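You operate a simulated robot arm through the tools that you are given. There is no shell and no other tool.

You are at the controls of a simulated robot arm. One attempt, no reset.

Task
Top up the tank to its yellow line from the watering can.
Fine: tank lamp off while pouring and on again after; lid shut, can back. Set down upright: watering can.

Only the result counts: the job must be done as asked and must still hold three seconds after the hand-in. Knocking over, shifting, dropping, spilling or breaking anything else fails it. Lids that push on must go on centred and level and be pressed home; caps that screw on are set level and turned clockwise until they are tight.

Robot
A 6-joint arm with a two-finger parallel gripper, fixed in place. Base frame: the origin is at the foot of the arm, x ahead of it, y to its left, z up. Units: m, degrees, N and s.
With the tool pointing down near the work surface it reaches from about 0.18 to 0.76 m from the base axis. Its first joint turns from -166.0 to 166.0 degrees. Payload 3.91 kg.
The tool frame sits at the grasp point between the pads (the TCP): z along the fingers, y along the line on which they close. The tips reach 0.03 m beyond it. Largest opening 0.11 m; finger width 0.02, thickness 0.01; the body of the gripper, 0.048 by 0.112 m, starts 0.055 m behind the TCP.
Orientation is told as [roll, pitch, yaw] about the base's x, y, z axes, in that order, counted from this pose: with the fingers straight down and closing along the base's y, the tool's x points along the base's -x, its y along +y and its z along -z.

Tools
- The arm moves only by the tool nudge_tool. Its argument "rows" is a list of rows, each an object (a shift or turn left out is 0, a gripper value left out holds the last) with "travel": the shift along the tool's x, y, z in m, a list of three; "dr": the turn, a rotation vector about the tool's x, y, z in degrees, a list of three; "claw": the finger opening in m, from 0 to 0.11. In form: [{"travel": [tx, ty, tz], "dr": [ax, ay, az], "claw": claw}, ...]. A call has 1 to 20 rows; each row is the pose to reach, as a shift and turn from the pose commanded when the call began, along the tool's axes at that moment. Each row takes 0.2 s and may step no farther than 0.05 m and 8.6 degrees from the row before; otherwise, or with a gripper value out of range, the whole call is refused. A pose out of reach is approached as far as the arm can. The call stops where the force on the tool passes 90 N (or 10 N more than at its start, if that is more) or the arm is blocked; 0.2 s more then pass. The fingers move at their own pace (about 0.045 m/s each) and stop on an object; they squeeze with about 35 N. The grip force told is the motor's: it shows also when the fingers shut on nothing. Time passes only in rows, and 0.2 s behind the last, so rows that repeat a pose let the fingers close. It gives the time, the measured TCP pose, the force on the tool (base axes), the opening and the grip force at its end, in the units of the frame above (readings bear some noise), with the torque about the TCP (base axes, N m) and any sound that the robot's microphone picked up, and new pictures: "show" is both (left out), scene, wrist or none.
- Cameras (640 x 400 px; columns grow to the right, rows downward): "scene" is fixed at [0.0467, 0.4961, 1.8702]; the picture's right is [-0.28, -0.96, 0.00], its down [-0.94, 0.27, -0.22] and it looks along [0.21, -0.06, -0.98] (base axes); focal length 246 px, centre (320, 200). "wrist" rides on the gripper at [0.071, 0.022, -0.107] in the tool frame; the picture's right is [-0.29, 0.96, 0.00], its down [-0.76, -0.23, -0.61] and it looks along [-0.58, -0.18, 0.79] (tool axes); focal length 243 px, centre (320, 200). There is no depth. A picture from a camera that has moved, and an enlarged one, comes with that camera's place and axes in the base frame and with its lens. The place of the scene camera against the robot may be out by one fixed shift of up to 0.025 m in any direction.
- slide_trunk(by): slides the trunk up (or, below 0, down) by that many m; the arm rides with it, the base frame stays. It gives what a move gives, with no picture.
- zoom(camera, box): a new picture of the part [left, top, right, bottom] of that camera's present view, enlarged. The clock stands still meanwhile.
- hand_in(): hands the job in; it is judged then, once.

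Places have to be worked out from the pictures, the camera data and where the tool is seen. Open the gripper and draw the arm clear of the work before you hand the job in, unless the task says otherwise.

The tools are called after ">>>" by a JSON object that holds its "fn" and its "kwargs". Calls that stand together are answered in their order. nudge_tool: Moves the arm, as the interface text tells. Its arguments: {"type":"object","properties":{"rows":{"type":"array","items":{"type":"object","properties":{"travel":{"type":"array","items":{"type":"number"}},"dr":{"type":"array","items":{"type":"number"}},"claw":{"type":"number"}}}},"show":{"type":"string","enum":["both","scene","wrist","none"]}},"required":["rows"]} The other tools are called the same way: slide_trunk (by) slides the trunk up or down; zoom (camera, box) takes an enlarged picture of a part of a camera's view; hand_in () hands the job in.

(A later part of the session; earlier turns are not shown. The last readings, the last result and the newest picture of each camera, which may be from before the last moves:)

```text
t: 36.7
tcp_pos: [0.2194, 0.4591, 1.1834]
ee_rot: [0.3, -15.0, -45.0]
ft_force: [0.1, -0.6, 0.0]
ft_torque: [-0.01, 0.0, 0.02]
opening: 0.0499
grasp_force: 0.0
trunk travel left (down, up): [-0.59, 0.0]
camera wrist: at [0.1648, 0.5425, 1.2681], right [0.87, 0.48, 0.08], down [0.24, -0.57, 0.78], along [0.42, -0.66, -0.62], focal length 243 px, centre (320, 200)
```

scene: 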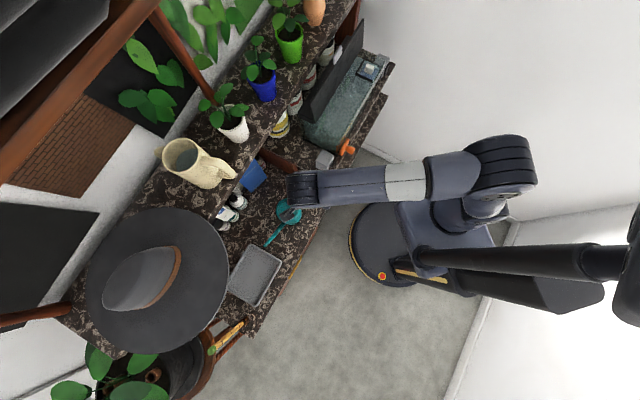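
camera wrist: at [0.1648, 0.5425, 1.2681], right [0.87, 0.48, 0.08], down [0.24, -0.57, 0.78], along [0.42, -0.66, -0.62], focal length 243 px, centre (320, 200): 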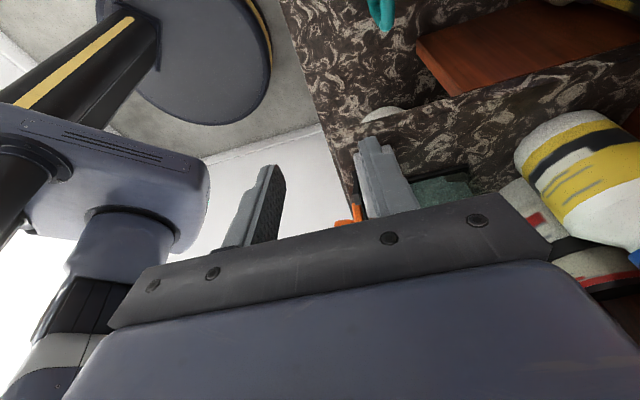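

The elbow is now high and the forearm clear. I'll lower in front of the can, then move sideways to straddle above the handle.

>>> {"fn": "nudge_tool", "kwargs": {"rows": [{"travel": [0.013, 0, 0.0483], "claw": 0.05}, {"travel": [0.0259, 0, 0.0966]}, {"travel": [0.0341, 0, 0.1462]}, {"travel": [0.0302, 0.03, 0.161]}, {"travel": [0.0302, 0.06, 0.161]}, {"travel": [0.0302, 0.0882, 0.161]}], "show": "both"}}

>>> {"fn": "zoom", "kwargs": {"camera": "wrist", "box": [240, 60, 400, 240]}}

>>> {"fn": "zoom", "kwargs": {"camera": "scene", "box": [240, 130, 360, 240]}}

```text
refused: row 3 steps farther than a row can; nothing moved
```

```text
2.22 times, centred on (320, 150) of wrist
camera zoom: at [0.1648, 0.5425, 1.2681], right [0.87, 0.48, 0.08], down [0.24, -0.57, 0.78], along [0.42, -0.66, -0.62], focal length 539 px, centre (320, 311)
```

zoom: 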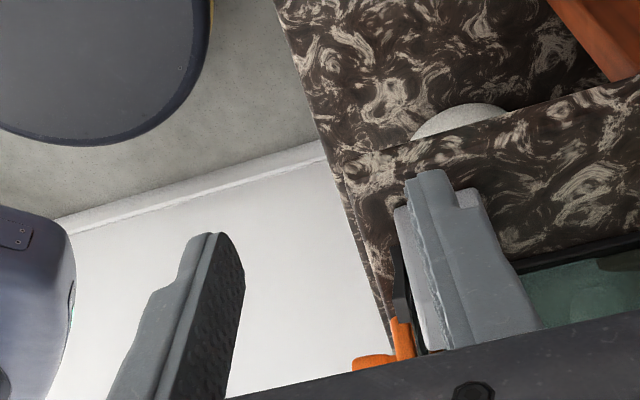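

```text
3.64 times, centred on (300, 185) of scene
camera zoom: at [0.0467, 0.4961, 1.8702], right [-0.28, -0.96, 0.0], down [-0.94, 0.27, -0.22], along [0.21, -0.06, -0.98], focal length 894 px, centre (393, 254)
```

zoom: 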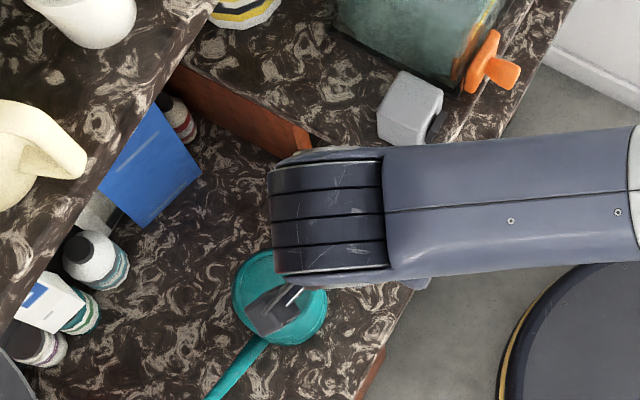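

One step was slightly too long, so I'll resend the same path with smaller steps.

>>> {"fn": "nudge_tool", "kwargs": {"rows": [{"travel": [0.012, 0, 0.045], "claw": 0.05}, {"travel": [0.024, 0, 0.09]}, {"travel": [0.033, 0, 0.133]}, {"travel": [0.0302, 0.02, 0.161]}, {"travel": [0.0302, 0.055, 0.161]}, {"travel": [0.0302, 0.0882, 0.161]}], "show": "both"}}

>>> {"fn": "zoom", "kwargs": {"camera": "wrist", "box": [240, 60, 400, 240]}}

>>> {"fn": "zoom", "kwargs": {"camera": "scene", "box": [240, 130, 360, 240]}}

```text
t: 38.1
tcp_pos: [0.292, 0.5131, 1.0193]
ee_rot: [0.3, -15.0, -44.9]
ft_force: [0.0, -0.8, 0.3]
ft_torque: [0.02, -0.03, 0.02]
opening: 0.05
grasp_force: 0.1
trunk travel left (down, up): [-0.59, 0.0]
camera wrist: at [0.2387, 0.5966, 1.104], right [0.87, 0.48, 0.08], down [0.24, -0.57, 0.78], along [0.42, -0.66, -0.62], focal length 243 px, centre (320, 200)
```

scene: 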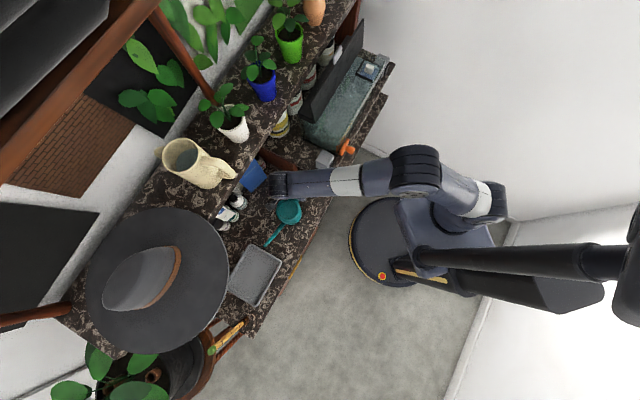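
wrist: 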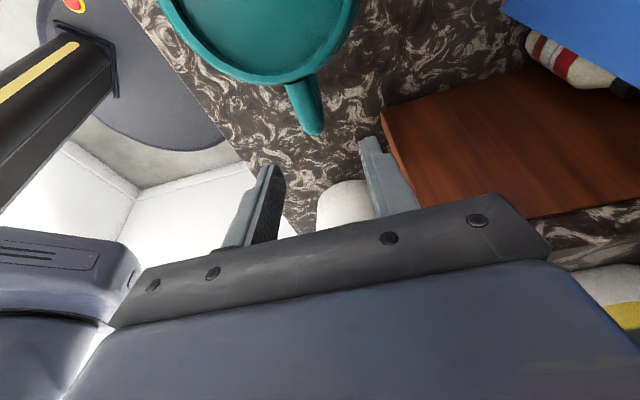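

```text
2.22 times, centred on (320, 150) of wrist
camera zoom: at [0.2387, 0.5966, 1.104], right [0.87, 0.48, 0.08], down [0.24, -0.57, 0.78], along [0.42, -0.66, -0.62], focal length 539 px, centre (320, 311)
```

zoom: 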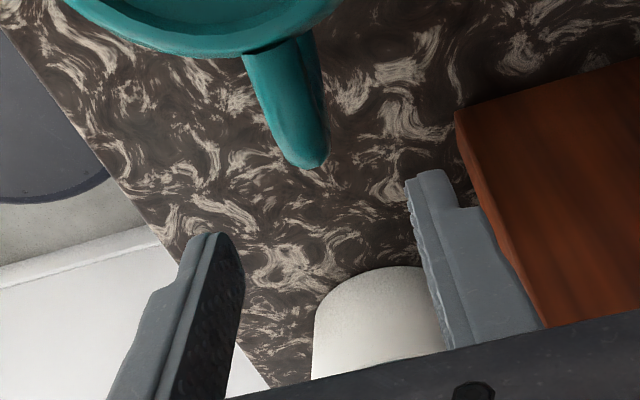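

```text
3.64 times, centred on (300, 185) of scene
camera zoom: at [0.0467, 0.4961, 1.8702], right [-0.28, -0.96, 0.0], down [-0.94, 0.27, -0.22], along [0.21, -0.06, -0.98], focal length 894 px, centre (393, 254)
```

zoom: 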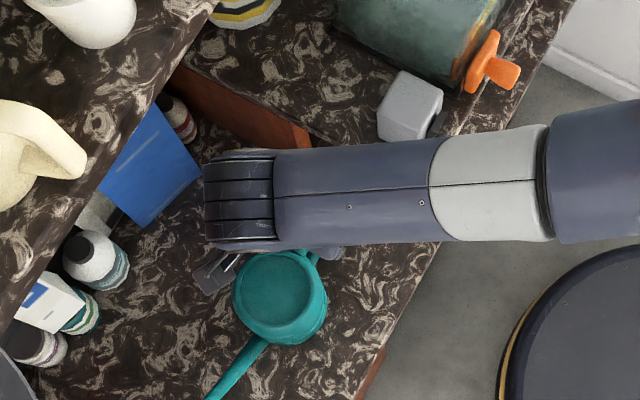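

The handle sits between the open fingers and the forearm is well clear of the shelf. I'll descend around the handle to about z=0.928.

>>> {"fn": "nudge_tool", "kwargs": {"rows": [{"travel": [0.0118, -0.0015, 0.0441], "claw": 0.05}, {"travel": [0.0236, -0.0015, 0.0882], "claw": 0.05}], "show": "both"}}

>>> {"fn": "zoom", "kwargs": {"camera": "wrist", "box": [240, 60, 400, 240]}}

>>> {"fn": "zoom", "kwargs": {"camera": "scene", "box": [240, 130, 360, 240]}}

```text
t: 38.7
tcp_pos: [0.2904, 0.5134, 0.9282]
ee_rot: [0.3, -15.0, -44.9]
ft_force: [0.0, 0.4, 0.9]
ft_torque: [0.04, 0.01, -0.01]
opening: 0.0502
grasp_force: 0.1
trunk travel left (down, up): [-0.59, 0.0]
camera wrist: at [0.2368, 0.5973, 1.0143], right [0.87, 0.48, 0.08], down [0.24, -0.57, 0.78], along [0.42, -0.66, -0.62], focal length 243 px, centre (320, 200)
```

scene: 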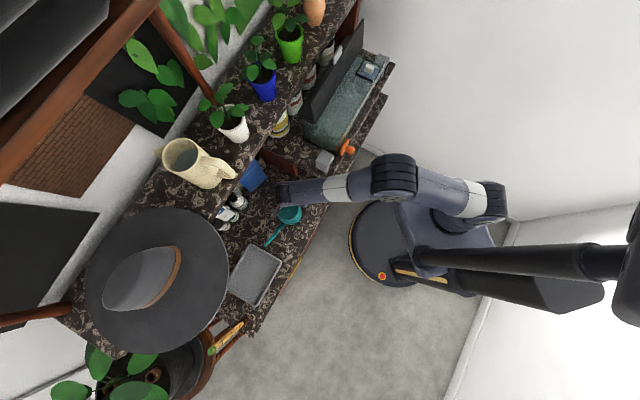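
wrist: 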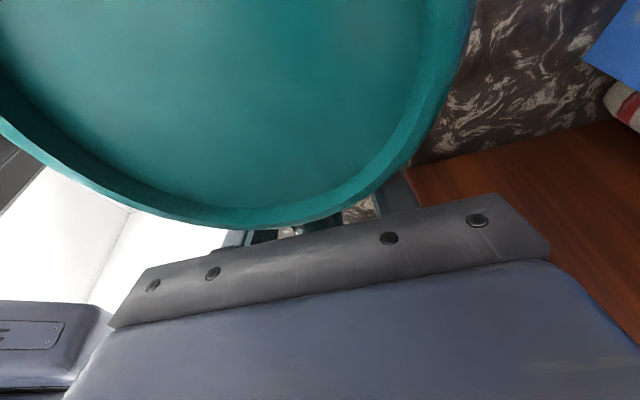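

```text
2.22 times, centred on (320, 150) of wrist
camera zoom: at [0.2368, 0.5973, 1.0143], right [0.87, 0.48, 0.08], down [0.24, -0.57, 0.78], along [0.42, -0.66, -0.62], focal length 539 px, centre (320, 311)
```

zoom: 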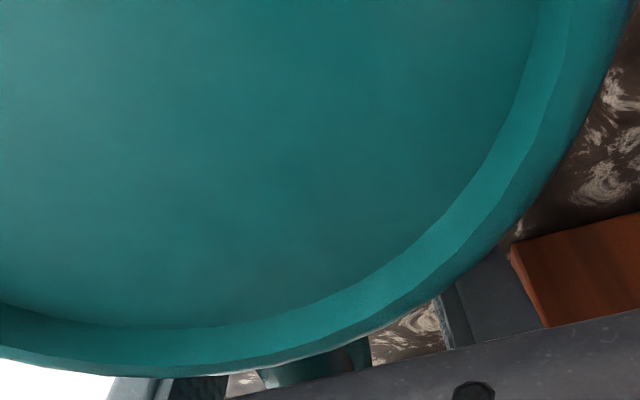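

```text
3.64 times, centred on (300, 185) of scene
camera zoom: at [0.0467, 0.4961, 1.8702], right [-0.28, -0.96, 0.0], down [-0.94, 0.27, -0.22], along [0.21, -0.06, -0.98], focal length 894 px, centre (393, 254)
```

zoom: 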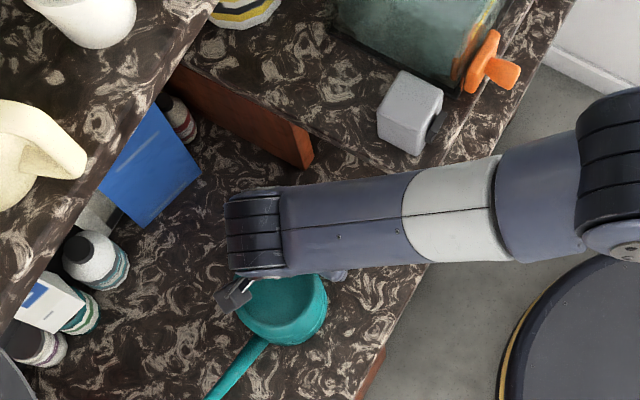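

No contact on the way down, and the handle shows between the fingers. I'll close on it now.

>>> {"fn": "nudge_tool", "kwargs": {"rows": [{"claw": 0.0}, {"claw": 0.0}, {"claw": 0.0}, {"claw": 0.0}, {"claw": 0.0}], "show": "wrist"}}

>>> {"fn": "zoom", "kwargs": {"camera": "scene", "box": [240, 160, 340, 260]}}

```text
t: 39.9
tcp_pos: [0.2897, 0.5133, 0.929]
ee_rot: [0.3, -15.0, -45.0]
ft_force: [0.0, 1.0, 2.5]
ft_torque: [-0.13, 0.24, -0.07]
opening: 0.0144
grasp_force: 34.9
trunk travel left (down, up): [-0.59, 0.0]
camera wrist: at [0.2366, 0.5969, 1.015], right [0.87, 0.48, 0.08], down [0.24, -0.57, 0.78], along [0.42, -0.66, -0.62], focal length 243 px, centre (320, 200)
```

wrist: 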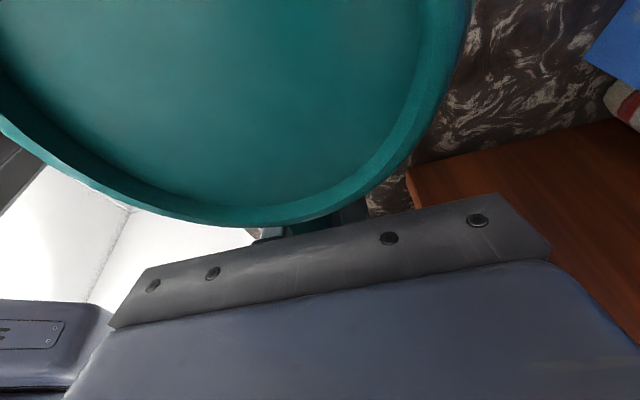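

```text
4.00 times, centred on (290, 210) of scene
camera zoom: at [0.0467, 0.4961, 1.8702], right [-0.28, -0.96, 0.0], down [-0.94, 0.27, -0.22], along [0.21, -0.06, -0.98], focal length 984 px, centre (440, 160)
```

zoom: 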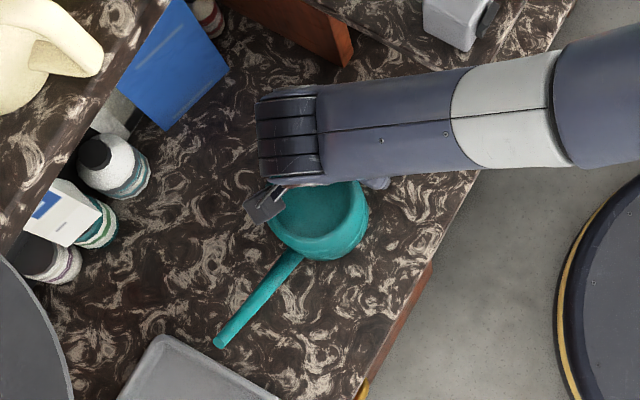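

Gripped at 14.4 mm opening with 35 N. I'll lift 1 cm slowly and check the weight, torque and tilt.

>>> {"fn": "nudge_tool", "kwargs": {"rows": [{"travel": [-0.0008, 0, -0.0029], "claw": 0.0}, {"travel": [-0.0016, 0, -0.0058]}, {"travel": [-0.0026, 0, -0.0097]}, {"travel": [-0.0026, 0, -0.0097]}], "show": "wrist"}}

>>> {"fn": "zoom", "kwargs": {"camera": "scene", "box": [240, 160, 340, 260]}}

```text
t: 40.9
tcp_pos: [0.2913, 0.514, 0.9384]
ee_rot: [0.2, -15.1, -44.9]
ft_force: [0.5, -0.1, -5.3]
ft_torque: [-0.31, -0.28, 0.01]
opening: 0.0145
grasp_force: 35.2
trunk travel left (down, up): [-0.59, 0.0]
camera wrist: at [0.2369, 0.597, 1.0246], right [0.87, 0.48, 0.08], down [0.24, -0.57, 0.78], along [0.42, -0.67, -0.62], focal length 243 px, centre (320, 200)
```

wrist: 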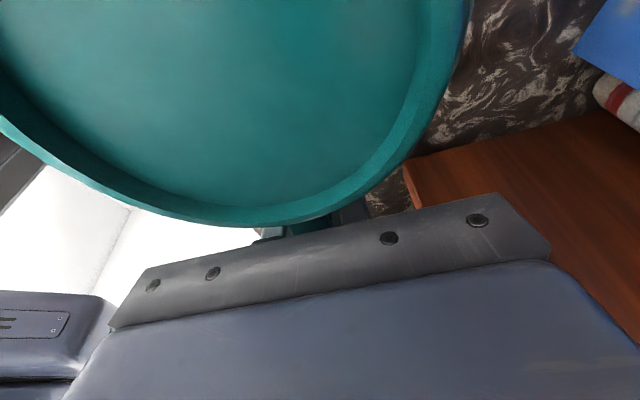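

```text
4.00 times, centred on (290, 210) of scene
camera zoom: at [0.0467, 0.4961, 1.8702], right [-0.28, -0.96, 0.0], down [-0.94, 0.27, -0.22], along [0.21, -0.06, -0.98], focal length 984 px, centre (440, 160)
```

zoom: 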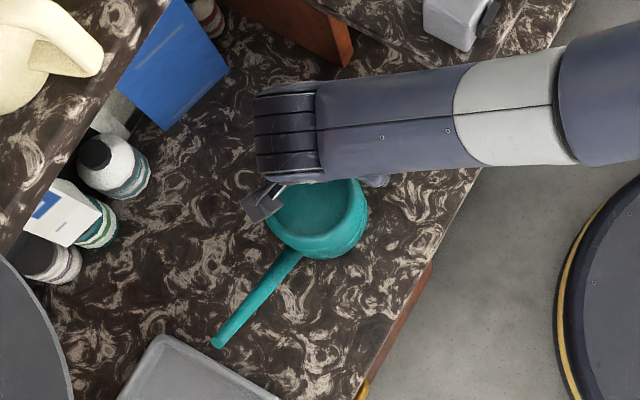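

The weight is about 5.3 N with a lever of about 8 cm, and the can hasn't slipped in the grip. I'll raise it further and bring it out toward the robot, gently.

>>> {"fn": "nudge_tool", "kwargs": {"rows": [{"travel": [-0.0052, 0, -0.0193], "claw": 0.0}, {"travel": [-0.0104, 0, -0.0387]}, {"travel": [-0.0155, 0, -0.058]}, {"travel": [-0.0207, 0, -0.0773]}, {"travel": [-0.0207, -0.025, -0.0773]}, {"travel": [-0.0207, -0.05, -0.0773]}, {"travel": [-0.0207, -0.075, -0.0773]}, {"travel": [-0.0207, -0.1, -0.0773]}, {"travel": [-0.0207, -0.125, -0.0773]}, {"travel": [-0.0207, -0.15, -0.0773]}, {"travel": [-0.0207, -0.15, -0.0773]}], "show": "both"}}

```text
t: 43.3
tcp_pos: [0.1841, 0.4052, 1.0175]
ee_rot: [0.1, -14.9, -45.0]
ft_force: [-0.5, 0.2, -5.3]
ft_torque: [-0.3, -0.31, 0.01]
opening: 0.0141
grasp_force: 35.3
trunk travel left (down, up): [-0.59, 0.0]
camera wrist: at [0.1305, 0.4884, 1.1036], right [0.87, 0.48, 0.08], down [0.24, -0.57, 0.78], along [0.42, -0.67, -0.62], focal length 243 px, centre (320, 200)
```

scene: 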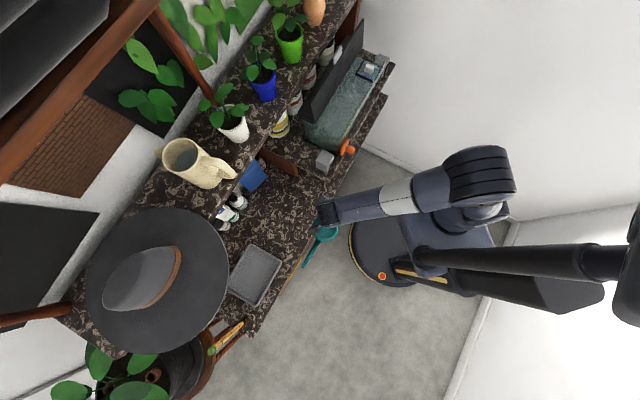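
wrist: 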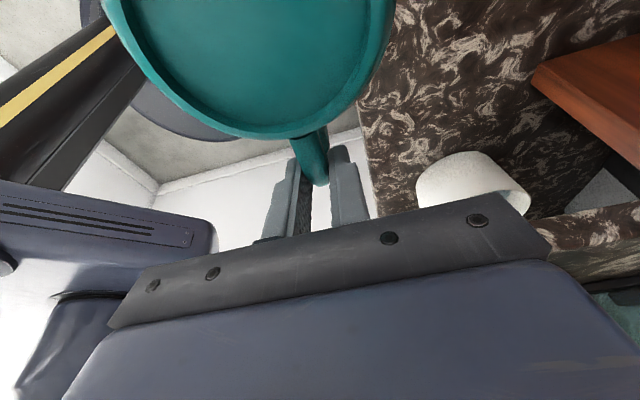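

The can now looks further from the camera than before, so it may have slipped or rotated in the grip. I'll zoom in to check before moving at all.

>>> {"fn": "zoom", "kwargs": {"camera": "wrist", "box": [90, 0, 410, 200]}}

>>> {"fn": "zoom", "kwargs": {"camera": "wrist", "box": [250, 110, 400, 220]}}

>>> {"fn": "zoom", "kwargs": {"camera": "scene", "box": [270, 180, 370, 280]}}

```text
2.00 times, centred on (250, 100) of wrist
camera zoom: at [0.1305, 0.4884, 1.1036], right [0.87, 0.48, 0.08], down [0.24, -0.57, 0.78], along [0.42, -0.67, -0.62], focal length 485 px, centre (460, 400)
```

zoom: 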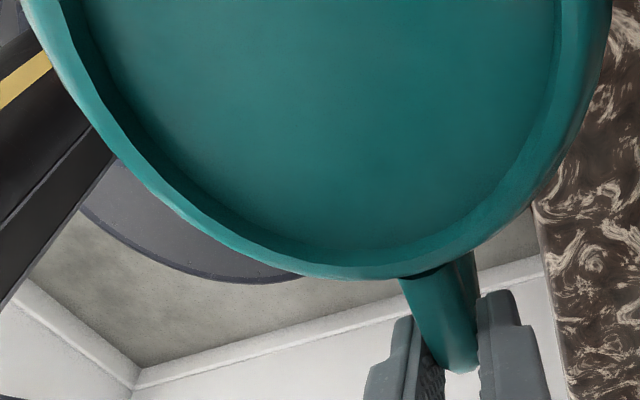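

```text
3.64 times, centred on (325, 165) of wrist
camera zoom: at [0.1305, 0.4884, 1.1036], right [0.87, 0.48, 0.08], down [0.24, -0.57, 0.78], along [0.42, -0.67, -0.62], focal length 882 px, centre (302, 327)
```

zoom: 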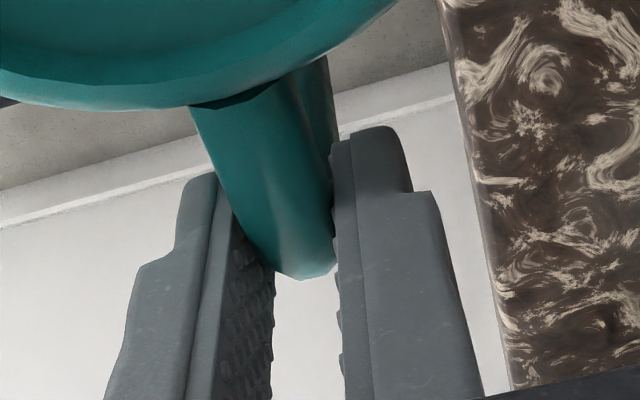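

```text
4.00 times, centred on (320, 230) of scene
camera zoom: at [0.0467, 0.4961, 1.8702], right [-0.28, -0.96, 0.0], down [-0.94, 0.27, -0.22], along [0.21, -0.06, -0.98], focal length 984 px, centre (320, 80)
```

zoom: 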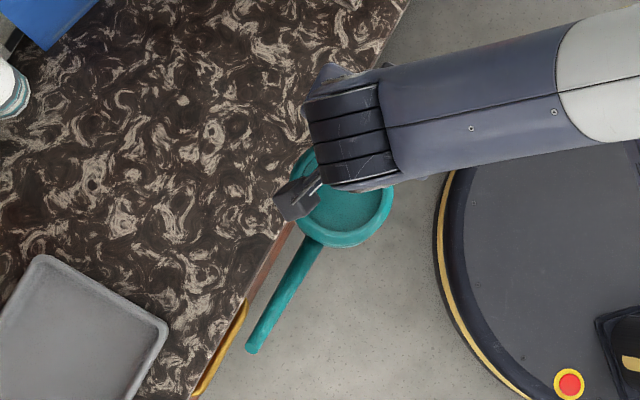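

The can has slid about 4 cm down the fingers, so the grip is weak and it's partly past the bench edge. I'll bring it straight back over the bench and low before it slips further.

>>> {"fn": "nudge_tool", "kwargs": {"rows": [{"travel": [0.0039, 0.035, 0.0145], "claw": 0.0}, {"travel": [0.0078, 0.07, 0.029], "claw": 0.0}, {"travel": [0.0109, 0.1, 0.0406], "claw": 0.0}], "show": "both"}}

```text
t: 44.1
tcp_pos: [0.2563, 0.4765, 0.9757]
ee_rot: [0.2, -15.0, -44.9]
ft_force: [-0.4, -0.4, -5.6]
ft_torque: [-0.28, -0.24, 0.01]
opening: 0.0139
grasp_force: 35.3
trunk travel left (down, up): [-0.59, 0.0]
camera wrist: at [0.2026, 0.5603, 1.0626], right [0.87, 0.48, 0.08], down [0.24, -0.57, 0.78], along [0.42, -0.67, -0.62], focal length 243 px, centre (320, 200)
```

scene: 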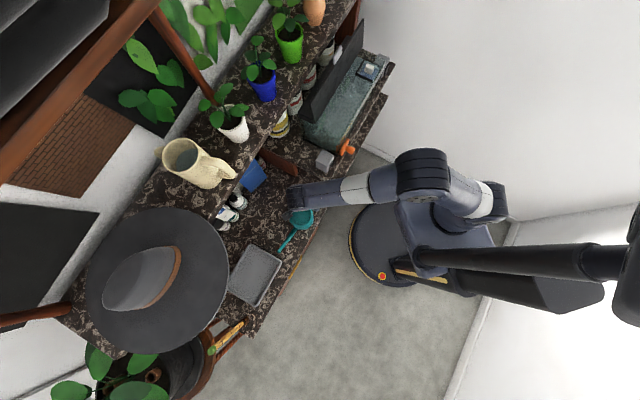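
wrist: 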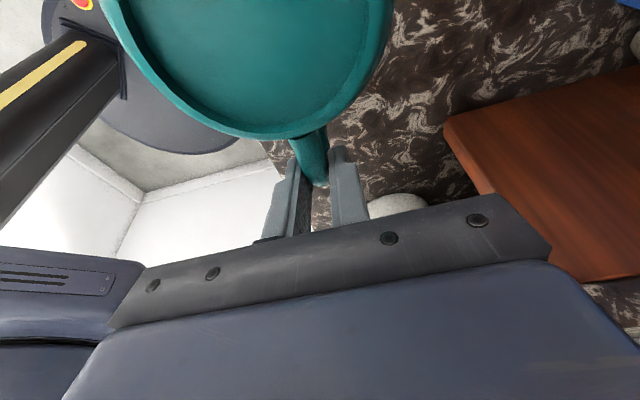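

The can's position in the grip looks the same as in the last picture, so the slip may have stopped. I'll zoom on the same region to compare precisely.

>>> {"fn": "zoom", "kwargs": {"camera": "wrist", "box": [250, 110, 400, 220]}}

>>> {"fn": "zoom", "kwargs": {"camera": "scene", "box": [240, 170, 340, 270]}}

```text
3.64 times, centred on (325, 165) of wrist
camera zoom: at [0.2026, 0.5603, 1.0626], right [0.87, 0.48, 0.08], down [0.24, -0.57, 0.78], along [0.42, -0.67, -0.62], focal length 882 px, centre (302, 327)
```

zoom: 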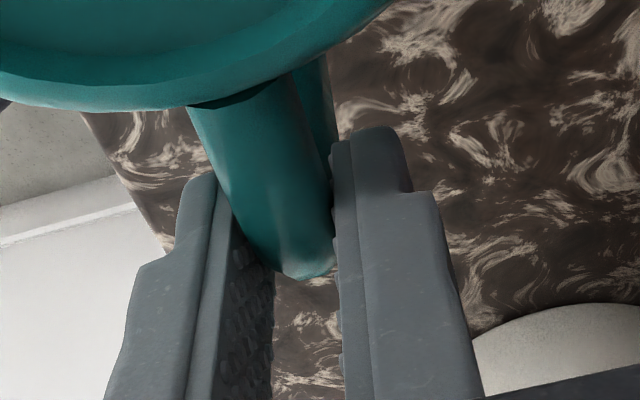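

```text
4.00 times, centred on (290, 220) of scene
camera zoom: at [0.0467, 0.4961, 1.8702], right [-0.28, -0.96, 0.0], down [-0.94, 0.27, -0.22], along [0.21, -0.06, -0.98], focal length 984 px, centre (440, 120)
```

zoom: 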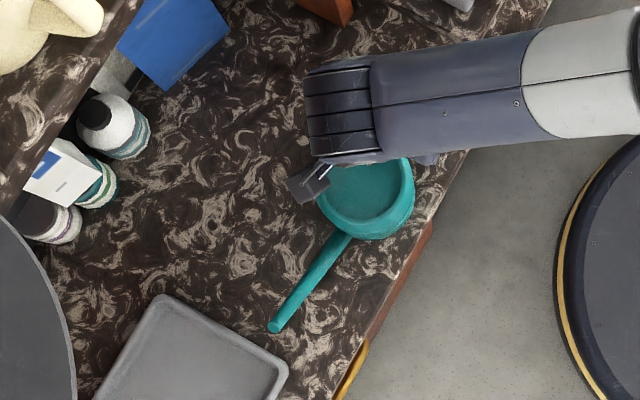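

The hold is stable now, but I don't trust this friction-only grip. I'll set the can down at its original spot and regrip with one finger through the handle loop, so it can't slide out.

>>> {"fn": "nudge_tool", "kwargs": {"rows": [{"travel": [0, 0.02, 0], "claw": 0.0}, {"travel": [0, 0.04, 0]}, {"travel": [0, 0.0525, 0]}, {"travel": [0.0012, 0.0525, 0.0043]}, {"travel": [0.0018, 0.0525, 0.0068]}, {"travel": [0.0023, 0.0525, 0.0087]}], "show": "both"}}

```text
t: 45.5
tcp_pos: [0.2932, 0.5132, 0.9707]
ee_rot: [0.6, -14.8, -45.0]
ft_force: [9.6, -2.2, 27.3]
ft_torque: [0.0, -0.24, -0.02]
opening: 0.0141
grasp_force: 35.0
trunk travel left (down, up): [-0.59, 0.0]
camera wrist: at [0.2395, 0.5962, 1.057], right [0.87, 0.48, 0.08], down [0.24, -0.58, 0.78], along [0.42, -0.66, -0.62], focal length 243 px, centre (320, 200)
```

scene: 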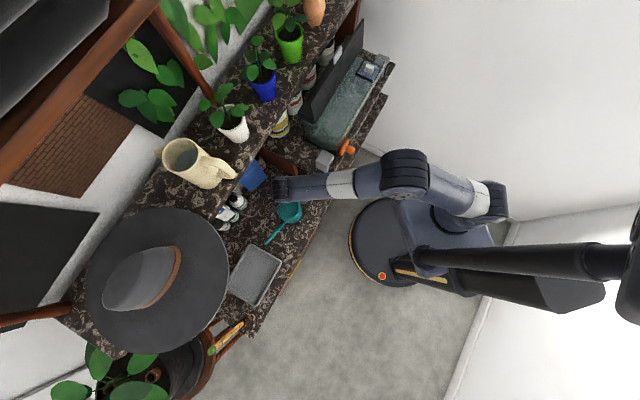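
wrist: 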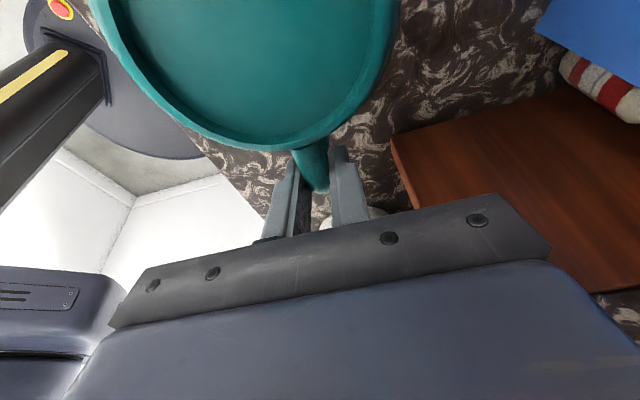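

Touchdown, with about 30 N of push. I'll relax slightly, open the fingers and withdraw upward, then check that the can is standing properly.

>>> {"fn": "nudge_tool", "kwargs": {"rows": [{"travel": [-0.0008, 0, -0.0028], "claw": 0.0}, {"travel": [-0.0008, 0, -0.0028], "claw": 0.05}, {"travel": [-0.0008, 0, -0.0028], "claw": 0.05}, {"travel": [-0.0008, 0, -0.0028], "claw": 0.05}, {"travel": [-0.009, 0, -0.033], "claw": 0.05}, {"travel": [-0.019, 0, -0.07], "claw": 0.05}, {"travel": [-0.028, 0, -0.105], "claw": 0.05}], "show": "both"}}

>>> {"fn": "zoom", "kwargs": {"camera": "scene", "box": [240, 160, 340, 260]}}

>>> {"fn": "zoom", "kwargs": {"camera": "wrist", "box": [240, 0, 400, 200]}}

```text
t: 47.1
tcp_pos: [0.2869, 0.5112, 1.0773]
ee_rot: [0.2, -15.1, -44.9]
ft_force: [0.0, -0.1, -0.5]
ft_torque: [-0.02, 0.0, 0.01]
opening: 0.0499
grasp_force: 0.1
trunk travel left (down, up): [-0.59, 0.0]
camera wrist: at [0.2344, 0.5952, 1.1638], right [0.87, 0.48, 0.08], down [0.24, -0.57, 0.78], along [0.42, -0.66, -0.62], focal length 243 px, centre (320, 200)
```

scene: 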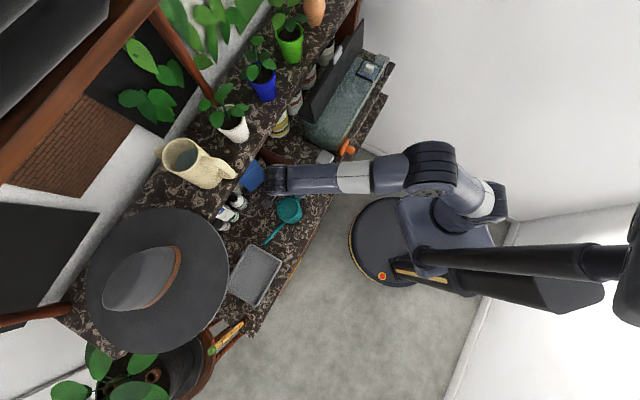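
wrist: 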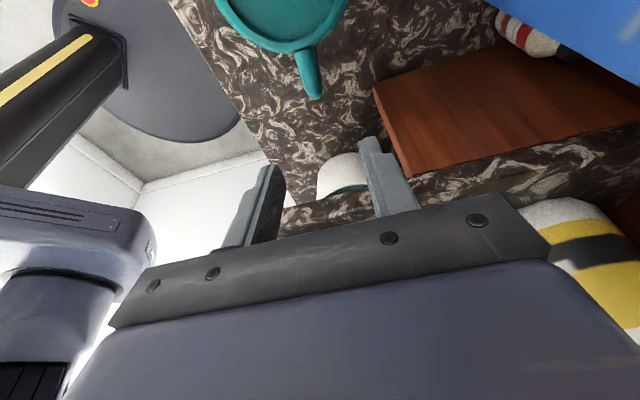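

```text
4.00 times, centred on (290, 210) of scene
camera zoom: at [0.0467, 0.4961, 1.8702], right [-0.28, -0.96, 0.0], down [-0.94, 0.27, -0.22], along [0.21, -0.06, -0.98], focal length 984 px, centre (440, 160)
```

zoom: 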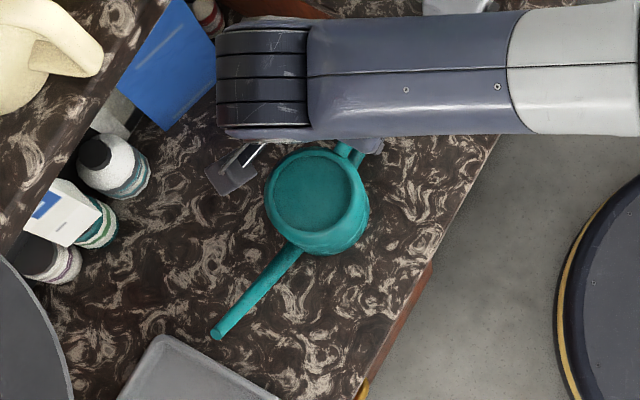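

```text
2.00 times, centred on (320, 100) of wrist
camera zoom: at [0.2344, 0.5952, 1.1638], right [0.87, 0.48, 0.08], down [0.24, -0.57, 0.78], along [0.42, -0.66, -0.62], focal length 485 px, centre (320, 400)
```

zoom: 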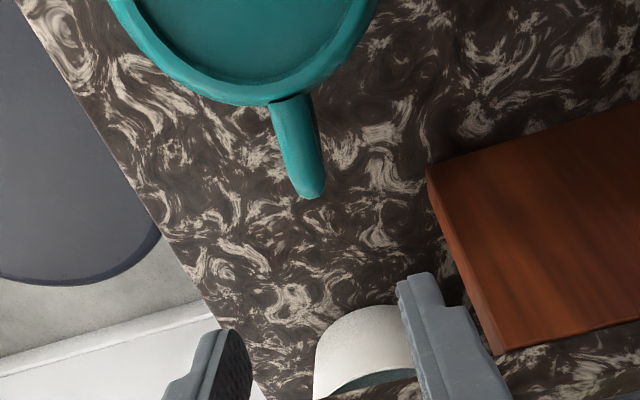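

The can is standing on the bench at about its original spot, with the handle at n≈0.568 m, bar at e≈−0.15 m (e = distance along the tank front). I'll move out in front and reorient the tool to the pressing attitude, so one finger can pass through the handle loop and pinch the vertical bar.

>>> {"fn": "nudge_tool", "kwargs": {"rows": [{"travel": [0, -0.04, 0], "dr": [0, 5, 0], "claw": 0.05}, {"travel": [0, -0.085, 0], "dr": [0, 10, 0]}, {"travel": [0, -0.13, 0], "dr": [0, 15, 0]}, {"travel": [0, -0.17, 0], "dr": [0, 15, 0]}], "show": "none"}}

>>> {"fn": "nudge_tool", "kwargs": {"rows": [{"dr": [0, 0, -8], "claw": 0.05}, {"dr": [0, 0, -16]}, {"dr": [0, 0, -24]}, {"dr": [0, 0, -32]}, {"dr": [0, 0, -40]}, {"dr": [0, 0, -48]}, {"dr": [0, 0, -56]}, {"dr": [0, 0, -64]}, {"dr": [0, 0, -72]}, {"dr": [0, 0, -80]}, {"dr": [0, 0, -88]}, {"dr": [0, 0, -95]}], "show": "none"}}

>>> {"fn": "nudge_tool", "kwargs": {"rows": [{"dr": [0, -8, 0], "claw": 0.05}, {"dr": [0, -16, 0]}, {"dr": [0, -24, 0]}, {"dr": [0, -32, 0]}, {"dr": [0, -40, 0]}, {"dr": [0, -48, 0]}, {"dr": [0, -55, 0]}], "show": "both"}}

```text
t: 48.1
tcp_pos: [0.1687, 0.393, 1.0755]
ee_rot: [0.4, 0.1, -44.9]
ft_force: [-0.4, -0.8, 0.6]
ft_torque: [0.02, 0.0, 0.04]
opening: 0.0503
grasp_force: 0.1
trunk travel left (down, up): [-0.59, 0.0]
```

```text
t: 50.7
tcp_pos: [0.1703, 0.3934, 1.0753]
ee_rot: [0.0, -0.2, 50.2]
ft_force: [1.1, 0.7, -0.4]
ft_torque: [0.03, 0.03, -0.02]
opening: 0.05
grasp_force: 0.1
trunk travel left (down, up): [-0.59, 0.0]
```

```text
t: 52.3
tcp_pos: [0.1713, 0.3939, 1.0754]
ee_rot: [0.0, -55.2, 50.2]
ft_force: [-1.0, -0.8, 0.1]
ft_torque: [-0.02, 0.01, 0.01]
opening: 0.0499
grasp_force: 0.1
trunk travel left (down, up): [-0.59, 0.0]
camera wrist: at [0.0711, 0.3087, 1.0794], right [-0.63, 0.74, 0.24], down [0.13, -0.2, 0.97], along [0.77, 0.64, 0.03], focal length 243 px, centre (320, 200)
```

scene: 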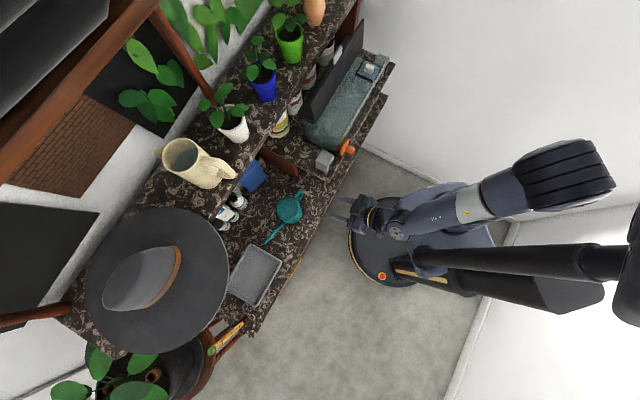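
wrist: 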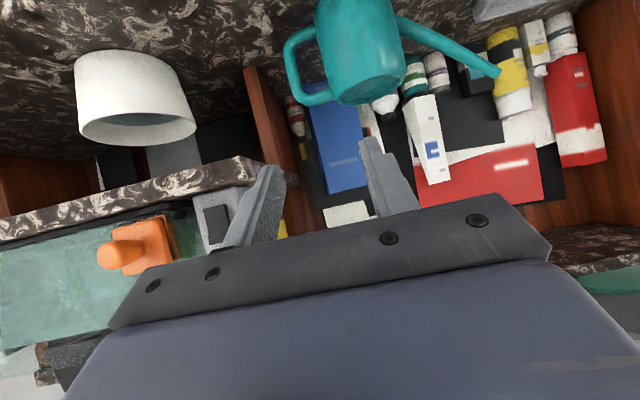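

This gives an excellent side view of the can and the handle loop. I'll zoom in to measure the loop.

>>> {"fn": "zoom", "kwargs": {"camera": "wrist", "box": [270, 0, 430, 120]}}

>>> {"fn": "zoom", "kwargs": {"camera": "wrist", "box": [270, 0, 510, 150]}}

```text
3.33 times, centred on (350, 60) of wrist
camera zoom: at [0.0711, 0.3087, 1.0794], right [-0.63, 0.74, 0.24], down [0.13, -0.2, 0.97], along [0.77, 0.64, 0.03], focal length 809 px, centre (220, 667)
```

zoom: 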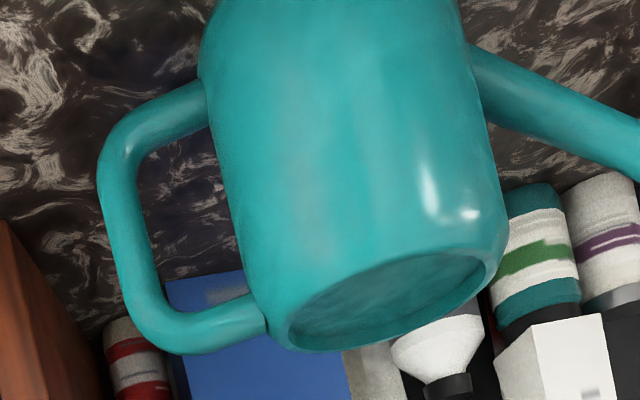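

```text
2.67 times, centred on (390, 75) of wrist
camera zoom: at [0.0711, 0.3087, 1.0794], right [-0.63, 0.74, 0.24], down [0.13, -0.2, 0.97], along [0.77, 0.64, 0.03], focal length 647 px, centre (133, 533)
```

zoom: 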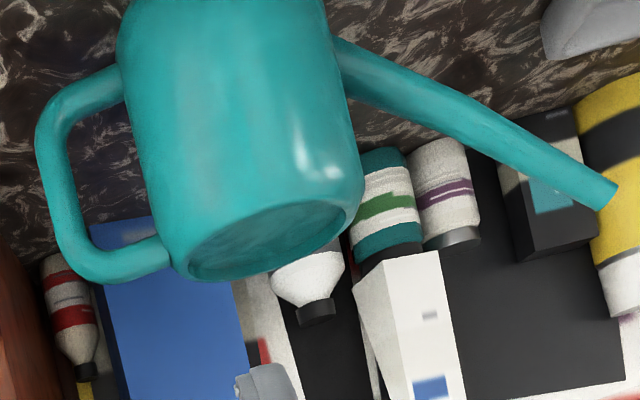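

The bar is at e≈−0.148, z 0.89–0.96, and the loop is about 28 mm wide. I'll yaw a few degrees to clear the can body, set the opening to 34 mm, and move to a pre-insertion pose.

>>> {"fn": "nudge_tool", "kwargs": {"rows": [{"dr": [-3.12, 0, -2.17], "claw": 0.034}, {"dr": [-3.12, 0, -2.17], "claw": 0.034}], "show": "none"}}

>>> {"fn": "nudge_tool", "kwargs": {"rows": [{"travel": [0.0096, -0.0124, 0.0338], "claw": 0.034}, {"travel": [0.0191, -0.0247, 0.0677], "claw": 0.034}, {"travel": [0.0287, -0.0371, 0.1015], "claw": 0.034}], "show": "both"}}

>>> {"fn": "zoom", "kwargs": {"camera": "wrist", "box": [230, 60, 430, 220]}}

```text
t: 52.9
tcp_pos: [0.1719, 0.3929, 1.0762]
ee_rot: [-0.1, -55.3, 53.8]
ft_force: [0.6, 0.0, 0.3]
ft_torque: [-0.01, 0.01, 0.0]
opening: 0.034
grasp_force: 0.0
trunk travel left (down, up): [-0.59, 0.0]
```

```text
t: 53.7
tcp_pos: [0.2412, 0.4269, 0.9945]
ee_rot: [0.1, -55.2, 53.7]
ft_force: [0.6, -0.3, 0.3]
ft_torque: [-0.02, 0.0, 0.0]
opening: 0.0342
grasp_force: 0.0
trunk travel left (down, up): [-0.59, 0.0]
camera wrist: at [0.1469, 0.3358, 0.9981], right [-0.68, 0.7, 0.24], down [0.15, -0.19, 0.97], along [0.72, 0.69, 0.03], focal length 243 px, centre (320, 200)
```

scene: 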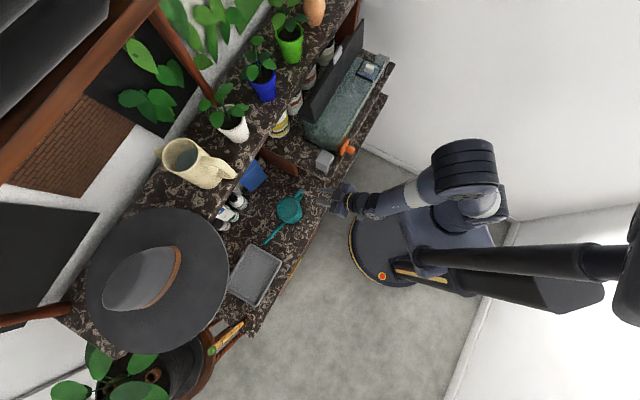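
wrist: 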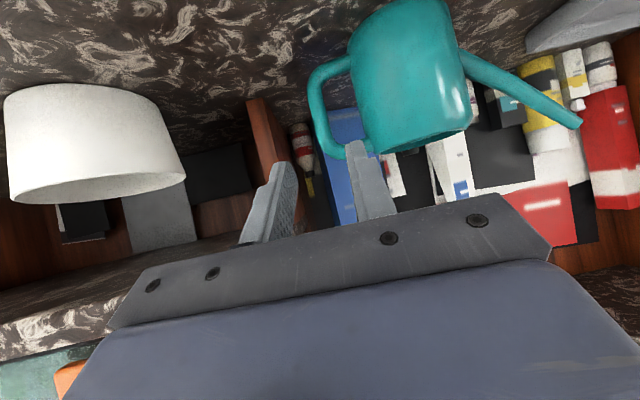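

```text
2.50 times, centred on (330, 140) of wrist
camera zoom: at [0.1469, 0.3358, 0.9981], right [-0.68, 0.7, 0.24], down [0.15, -0.19, 0.97], along [0.72, 0.69, 0.03], focal length 606 px, centre (295, 350)
```

zoom: 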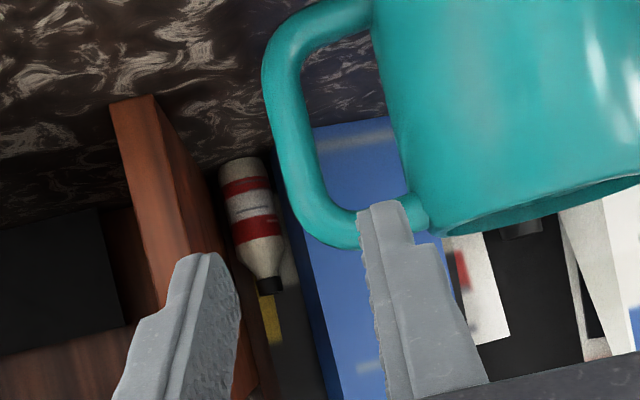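

The insertion geometry checks out, with about 8 mm margin on each side of the inner finger. I'll slide in along the tool axis.

>>> {"fn": "nudge_tool", "kwargs": {"rows": [{"travel": [0, 0, 0.035], "claw": 0.034}, {"travel": [0, 0, 0.065], "claw": 0.034}, {"travel": [0, 0, 0.09], "claw": 0.034}, {"travel": [0, 0, 0.109], "claw": 0.034}], "show": "both"}}

>>> {"fn": "zoom", "kwargs": {"camera": "wrist", "box": [230, 60, 430, 220]}}

>>> {"fn": "zoom", "kwargs": {"camera": "scene", "box": [240, 150, 370, 250]}}

```text
t: 54.7
tcp_pos: [0.2941, 0.4984, 0.9327]
ee_rot: [0.0, -55.1, 53.9]
ft_force: [0.8, -0.7, 0.4]
ft_torque: [0.03, 0.01, -0.01]
opening: 0.0338
grasp_force: 0.0
trunk travel left (down, up): [-0.59, 0.0]
camera wrist: at [0.2005, 0.4083, 0.9357], right [-0.68, 0.7, 0.24], down [0.15, -0.19, 0.97], along [0.72, 0.69, 0.03], focal length 243 px, centre (320, 200)
```

scene: 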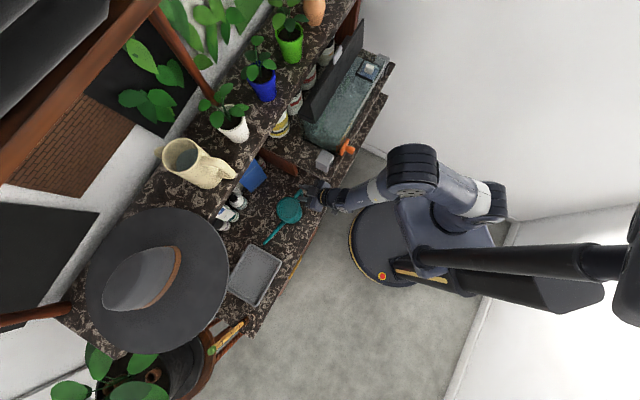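
wrist: 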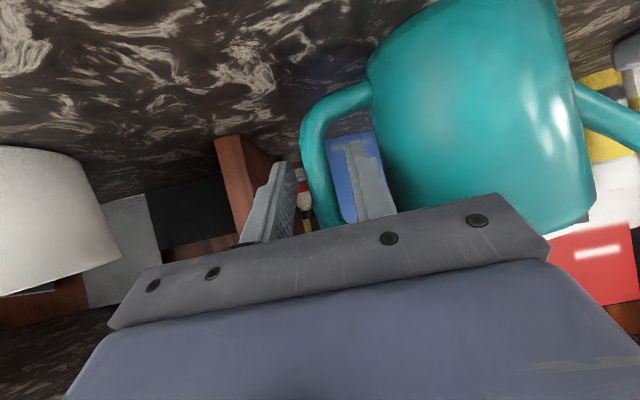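

```text
2.50 times, centred on (330, 140) of wrist
camera zoom: at [0.2005, 0.4083, 0.9357], right [-0.68, 0.7, 0.24], down [0.15, -0.19, 0.97], along [0.72, 0.69, 0.03], focal length 606 px, centre (295, 350)
```

zoom: 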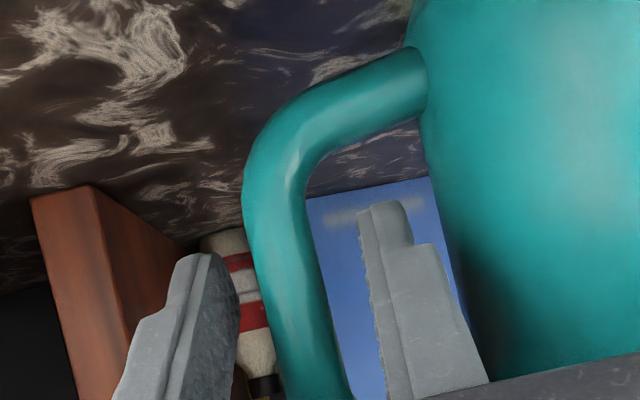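

```text
4.00 times, centred on (305, 200) of scene
camera zoom: at [0.0467, 0.4961, 1.8702], right [-0.28, -0.96, 0.0], down [-0.94, 0.27, -0.22], along [0.21, -0.06, -0.98], focal length 984 px, centre (380, 200)
```

zoom: 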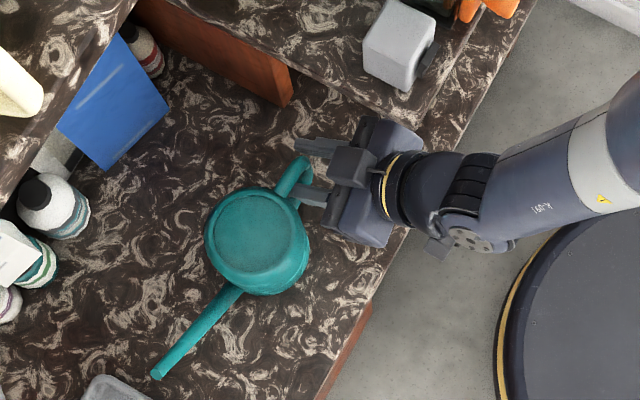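

The handle bar is neatly between the fingers, with one through the loop. Closing now.

>>> {"fn": "nudge_tool", "kwargs": {"rows": [{"claw": 0.0}, {"claw": 0.0}, {"claw": 0.0}, {"claw": 0.0}, {"claw": 0.0}], "show": "wrist"}}

>>> {"fn": "zoom", "kwargs": {"camera": "wrist", "box": [230, 60, 430, 220]}}

```text
t: 55.9
tcp_pos: [0.2939, 0.4983, 0.9331]
ee_rot: [0.0, -55.2, 53.9]
ft_force: [-0.5, 0.3, -0.1]
ft_torque: [0.01, 0.0, -0.03]
opening: 0.0142
grasp_force: 35.4
trunk travel left (down, up): [-0.59, 0.0]
camera wrist: at [0.2002, 0.4081, 0.9358], right [-0.68, 0.7, 0.24], down [0.15, -0.19, 0.97], along [0.72, 0.69, 0.02], focal length 243 px, centre (320, 200)
```

wrist: 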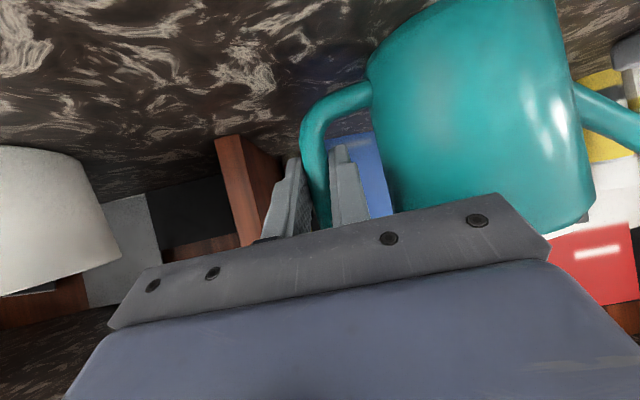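

```text
2.50 times, centred on (330, 140) of wrist
camera zoom: at [0.2002, 0.4081, 0.9358], right [-0.68, 0.7, 0.24], down [0.15, -0.19, 0.97], along [0.72, 0.69, 0.02], focal length 606 px, centre (295, 350)
```

zoom: 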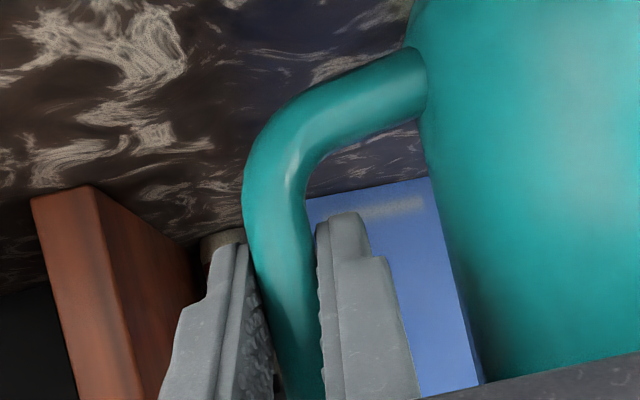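

Gripped at 14.2 mm with no side load. I'll lift 1.5 cm slowly and compare the can's pose in the grip.

>>> {"fn": "nudge_tool", "kwargs": {"rows": [{"travel": [-0.0025, 0, -0.0017], "claw": 0.0}, {"travel": [-0.0049, 0, -0.0034]}, {"travel": [-0.0082, 0, -0.0057]}, {"travel": [-0.0123, 0, -0.0086]}, {"travel": [-0.0123, 0, -0.0086]}], "show": "wrist"}}

>>> {"fn": "zoom", "kwargs": {"camera": "wrist", "box": [230, 60, 430, 220]}}

```text
t: 57.1
tcp_pos: [0.293, 0.4987, 0.9463]
ee_rot: [0.0, -55.3, 53.9]
ft_force: [-0.2, 1.1, -5.2]
ft_torque: [-0.43, -0.28, -0.02]
opening: 0.0143
grasp_force: 34.9
trunk travel left (down, up): [-0.59, 0.0]
camera wrist: at [0.1993, 0.4076, 0.951], right [-0.68, 0.7, 0.24], down [0.15, -0.19, 0.97], along [0.72, 0.69, 0.02], focal length 243 px, centre (320, 200)
```

wrist: 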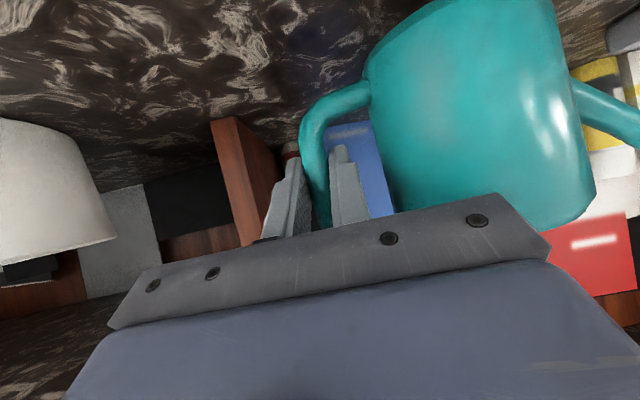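

```text
2.50 times, centred on (330, 140) of wrist
camera zoom: at [0.1993, 0.4076, 0.951], right [-0.68, 0.7, 0.24], down [0.15, -0.19, 0.97], along [0.72, 0.69, 0.02], focal length 606 px, centre (295, 350)
```

zoom: 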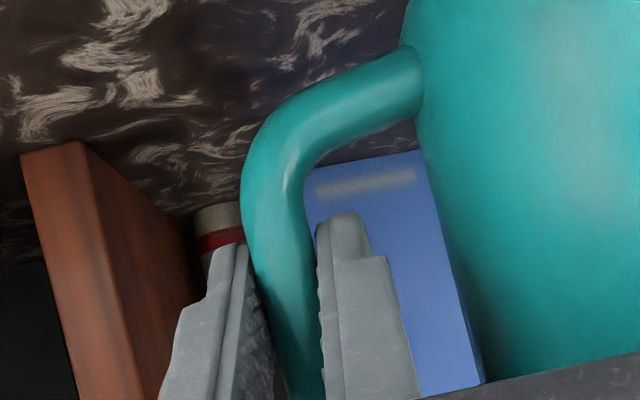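

It's holding, with only a degree or so of settling. I'll hold still for a second to make sure it isn't creeping.

>>> {"fn": "nudge_tool", "kwargs": {"rows": [{"claw": 0.0}, {"claw": 0.0}, {"claw": 0.0}, {"claw": 0.0}, {"claw": 0.0}], "show": "none"}}

>>> {"fn": "zoom", "kwargs": {"camera": "wrist", "box": [230, 60, 430, 220]}}

```text
t: 58.3
tcp_pos: [0.2931, 0.4991, 0.947]
ee_rot: [0.0, -55.1, 53.9]
ft_force: [0.3, -0.1, -5.4]
ft_torque: [-0.38, -0.31, 0.01]
opening: 0.0143
grasp_force: 34.6
trunk travel left (down, up): [-0.59, 0.0]
```

```text
2.50 times, centred on (330, 140) of wrist
camera zoom: at [0.1993, 0.4077, 0.9509], right [-0.68, 0.7, 0.24], down [0.15, -0.19, 0.97], along [0.72, 0.69, 0.02], focal length 606 px, centre (295, 350)
```

zoom: 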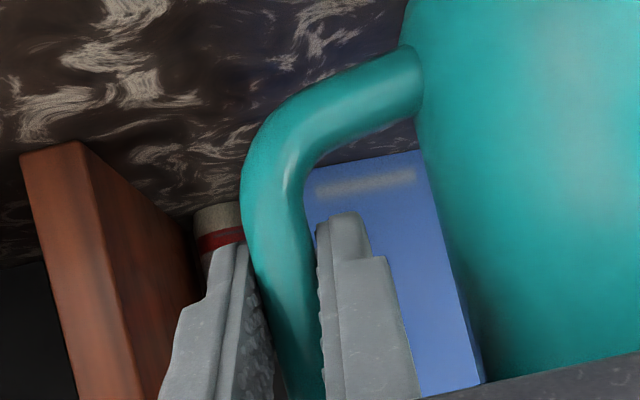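

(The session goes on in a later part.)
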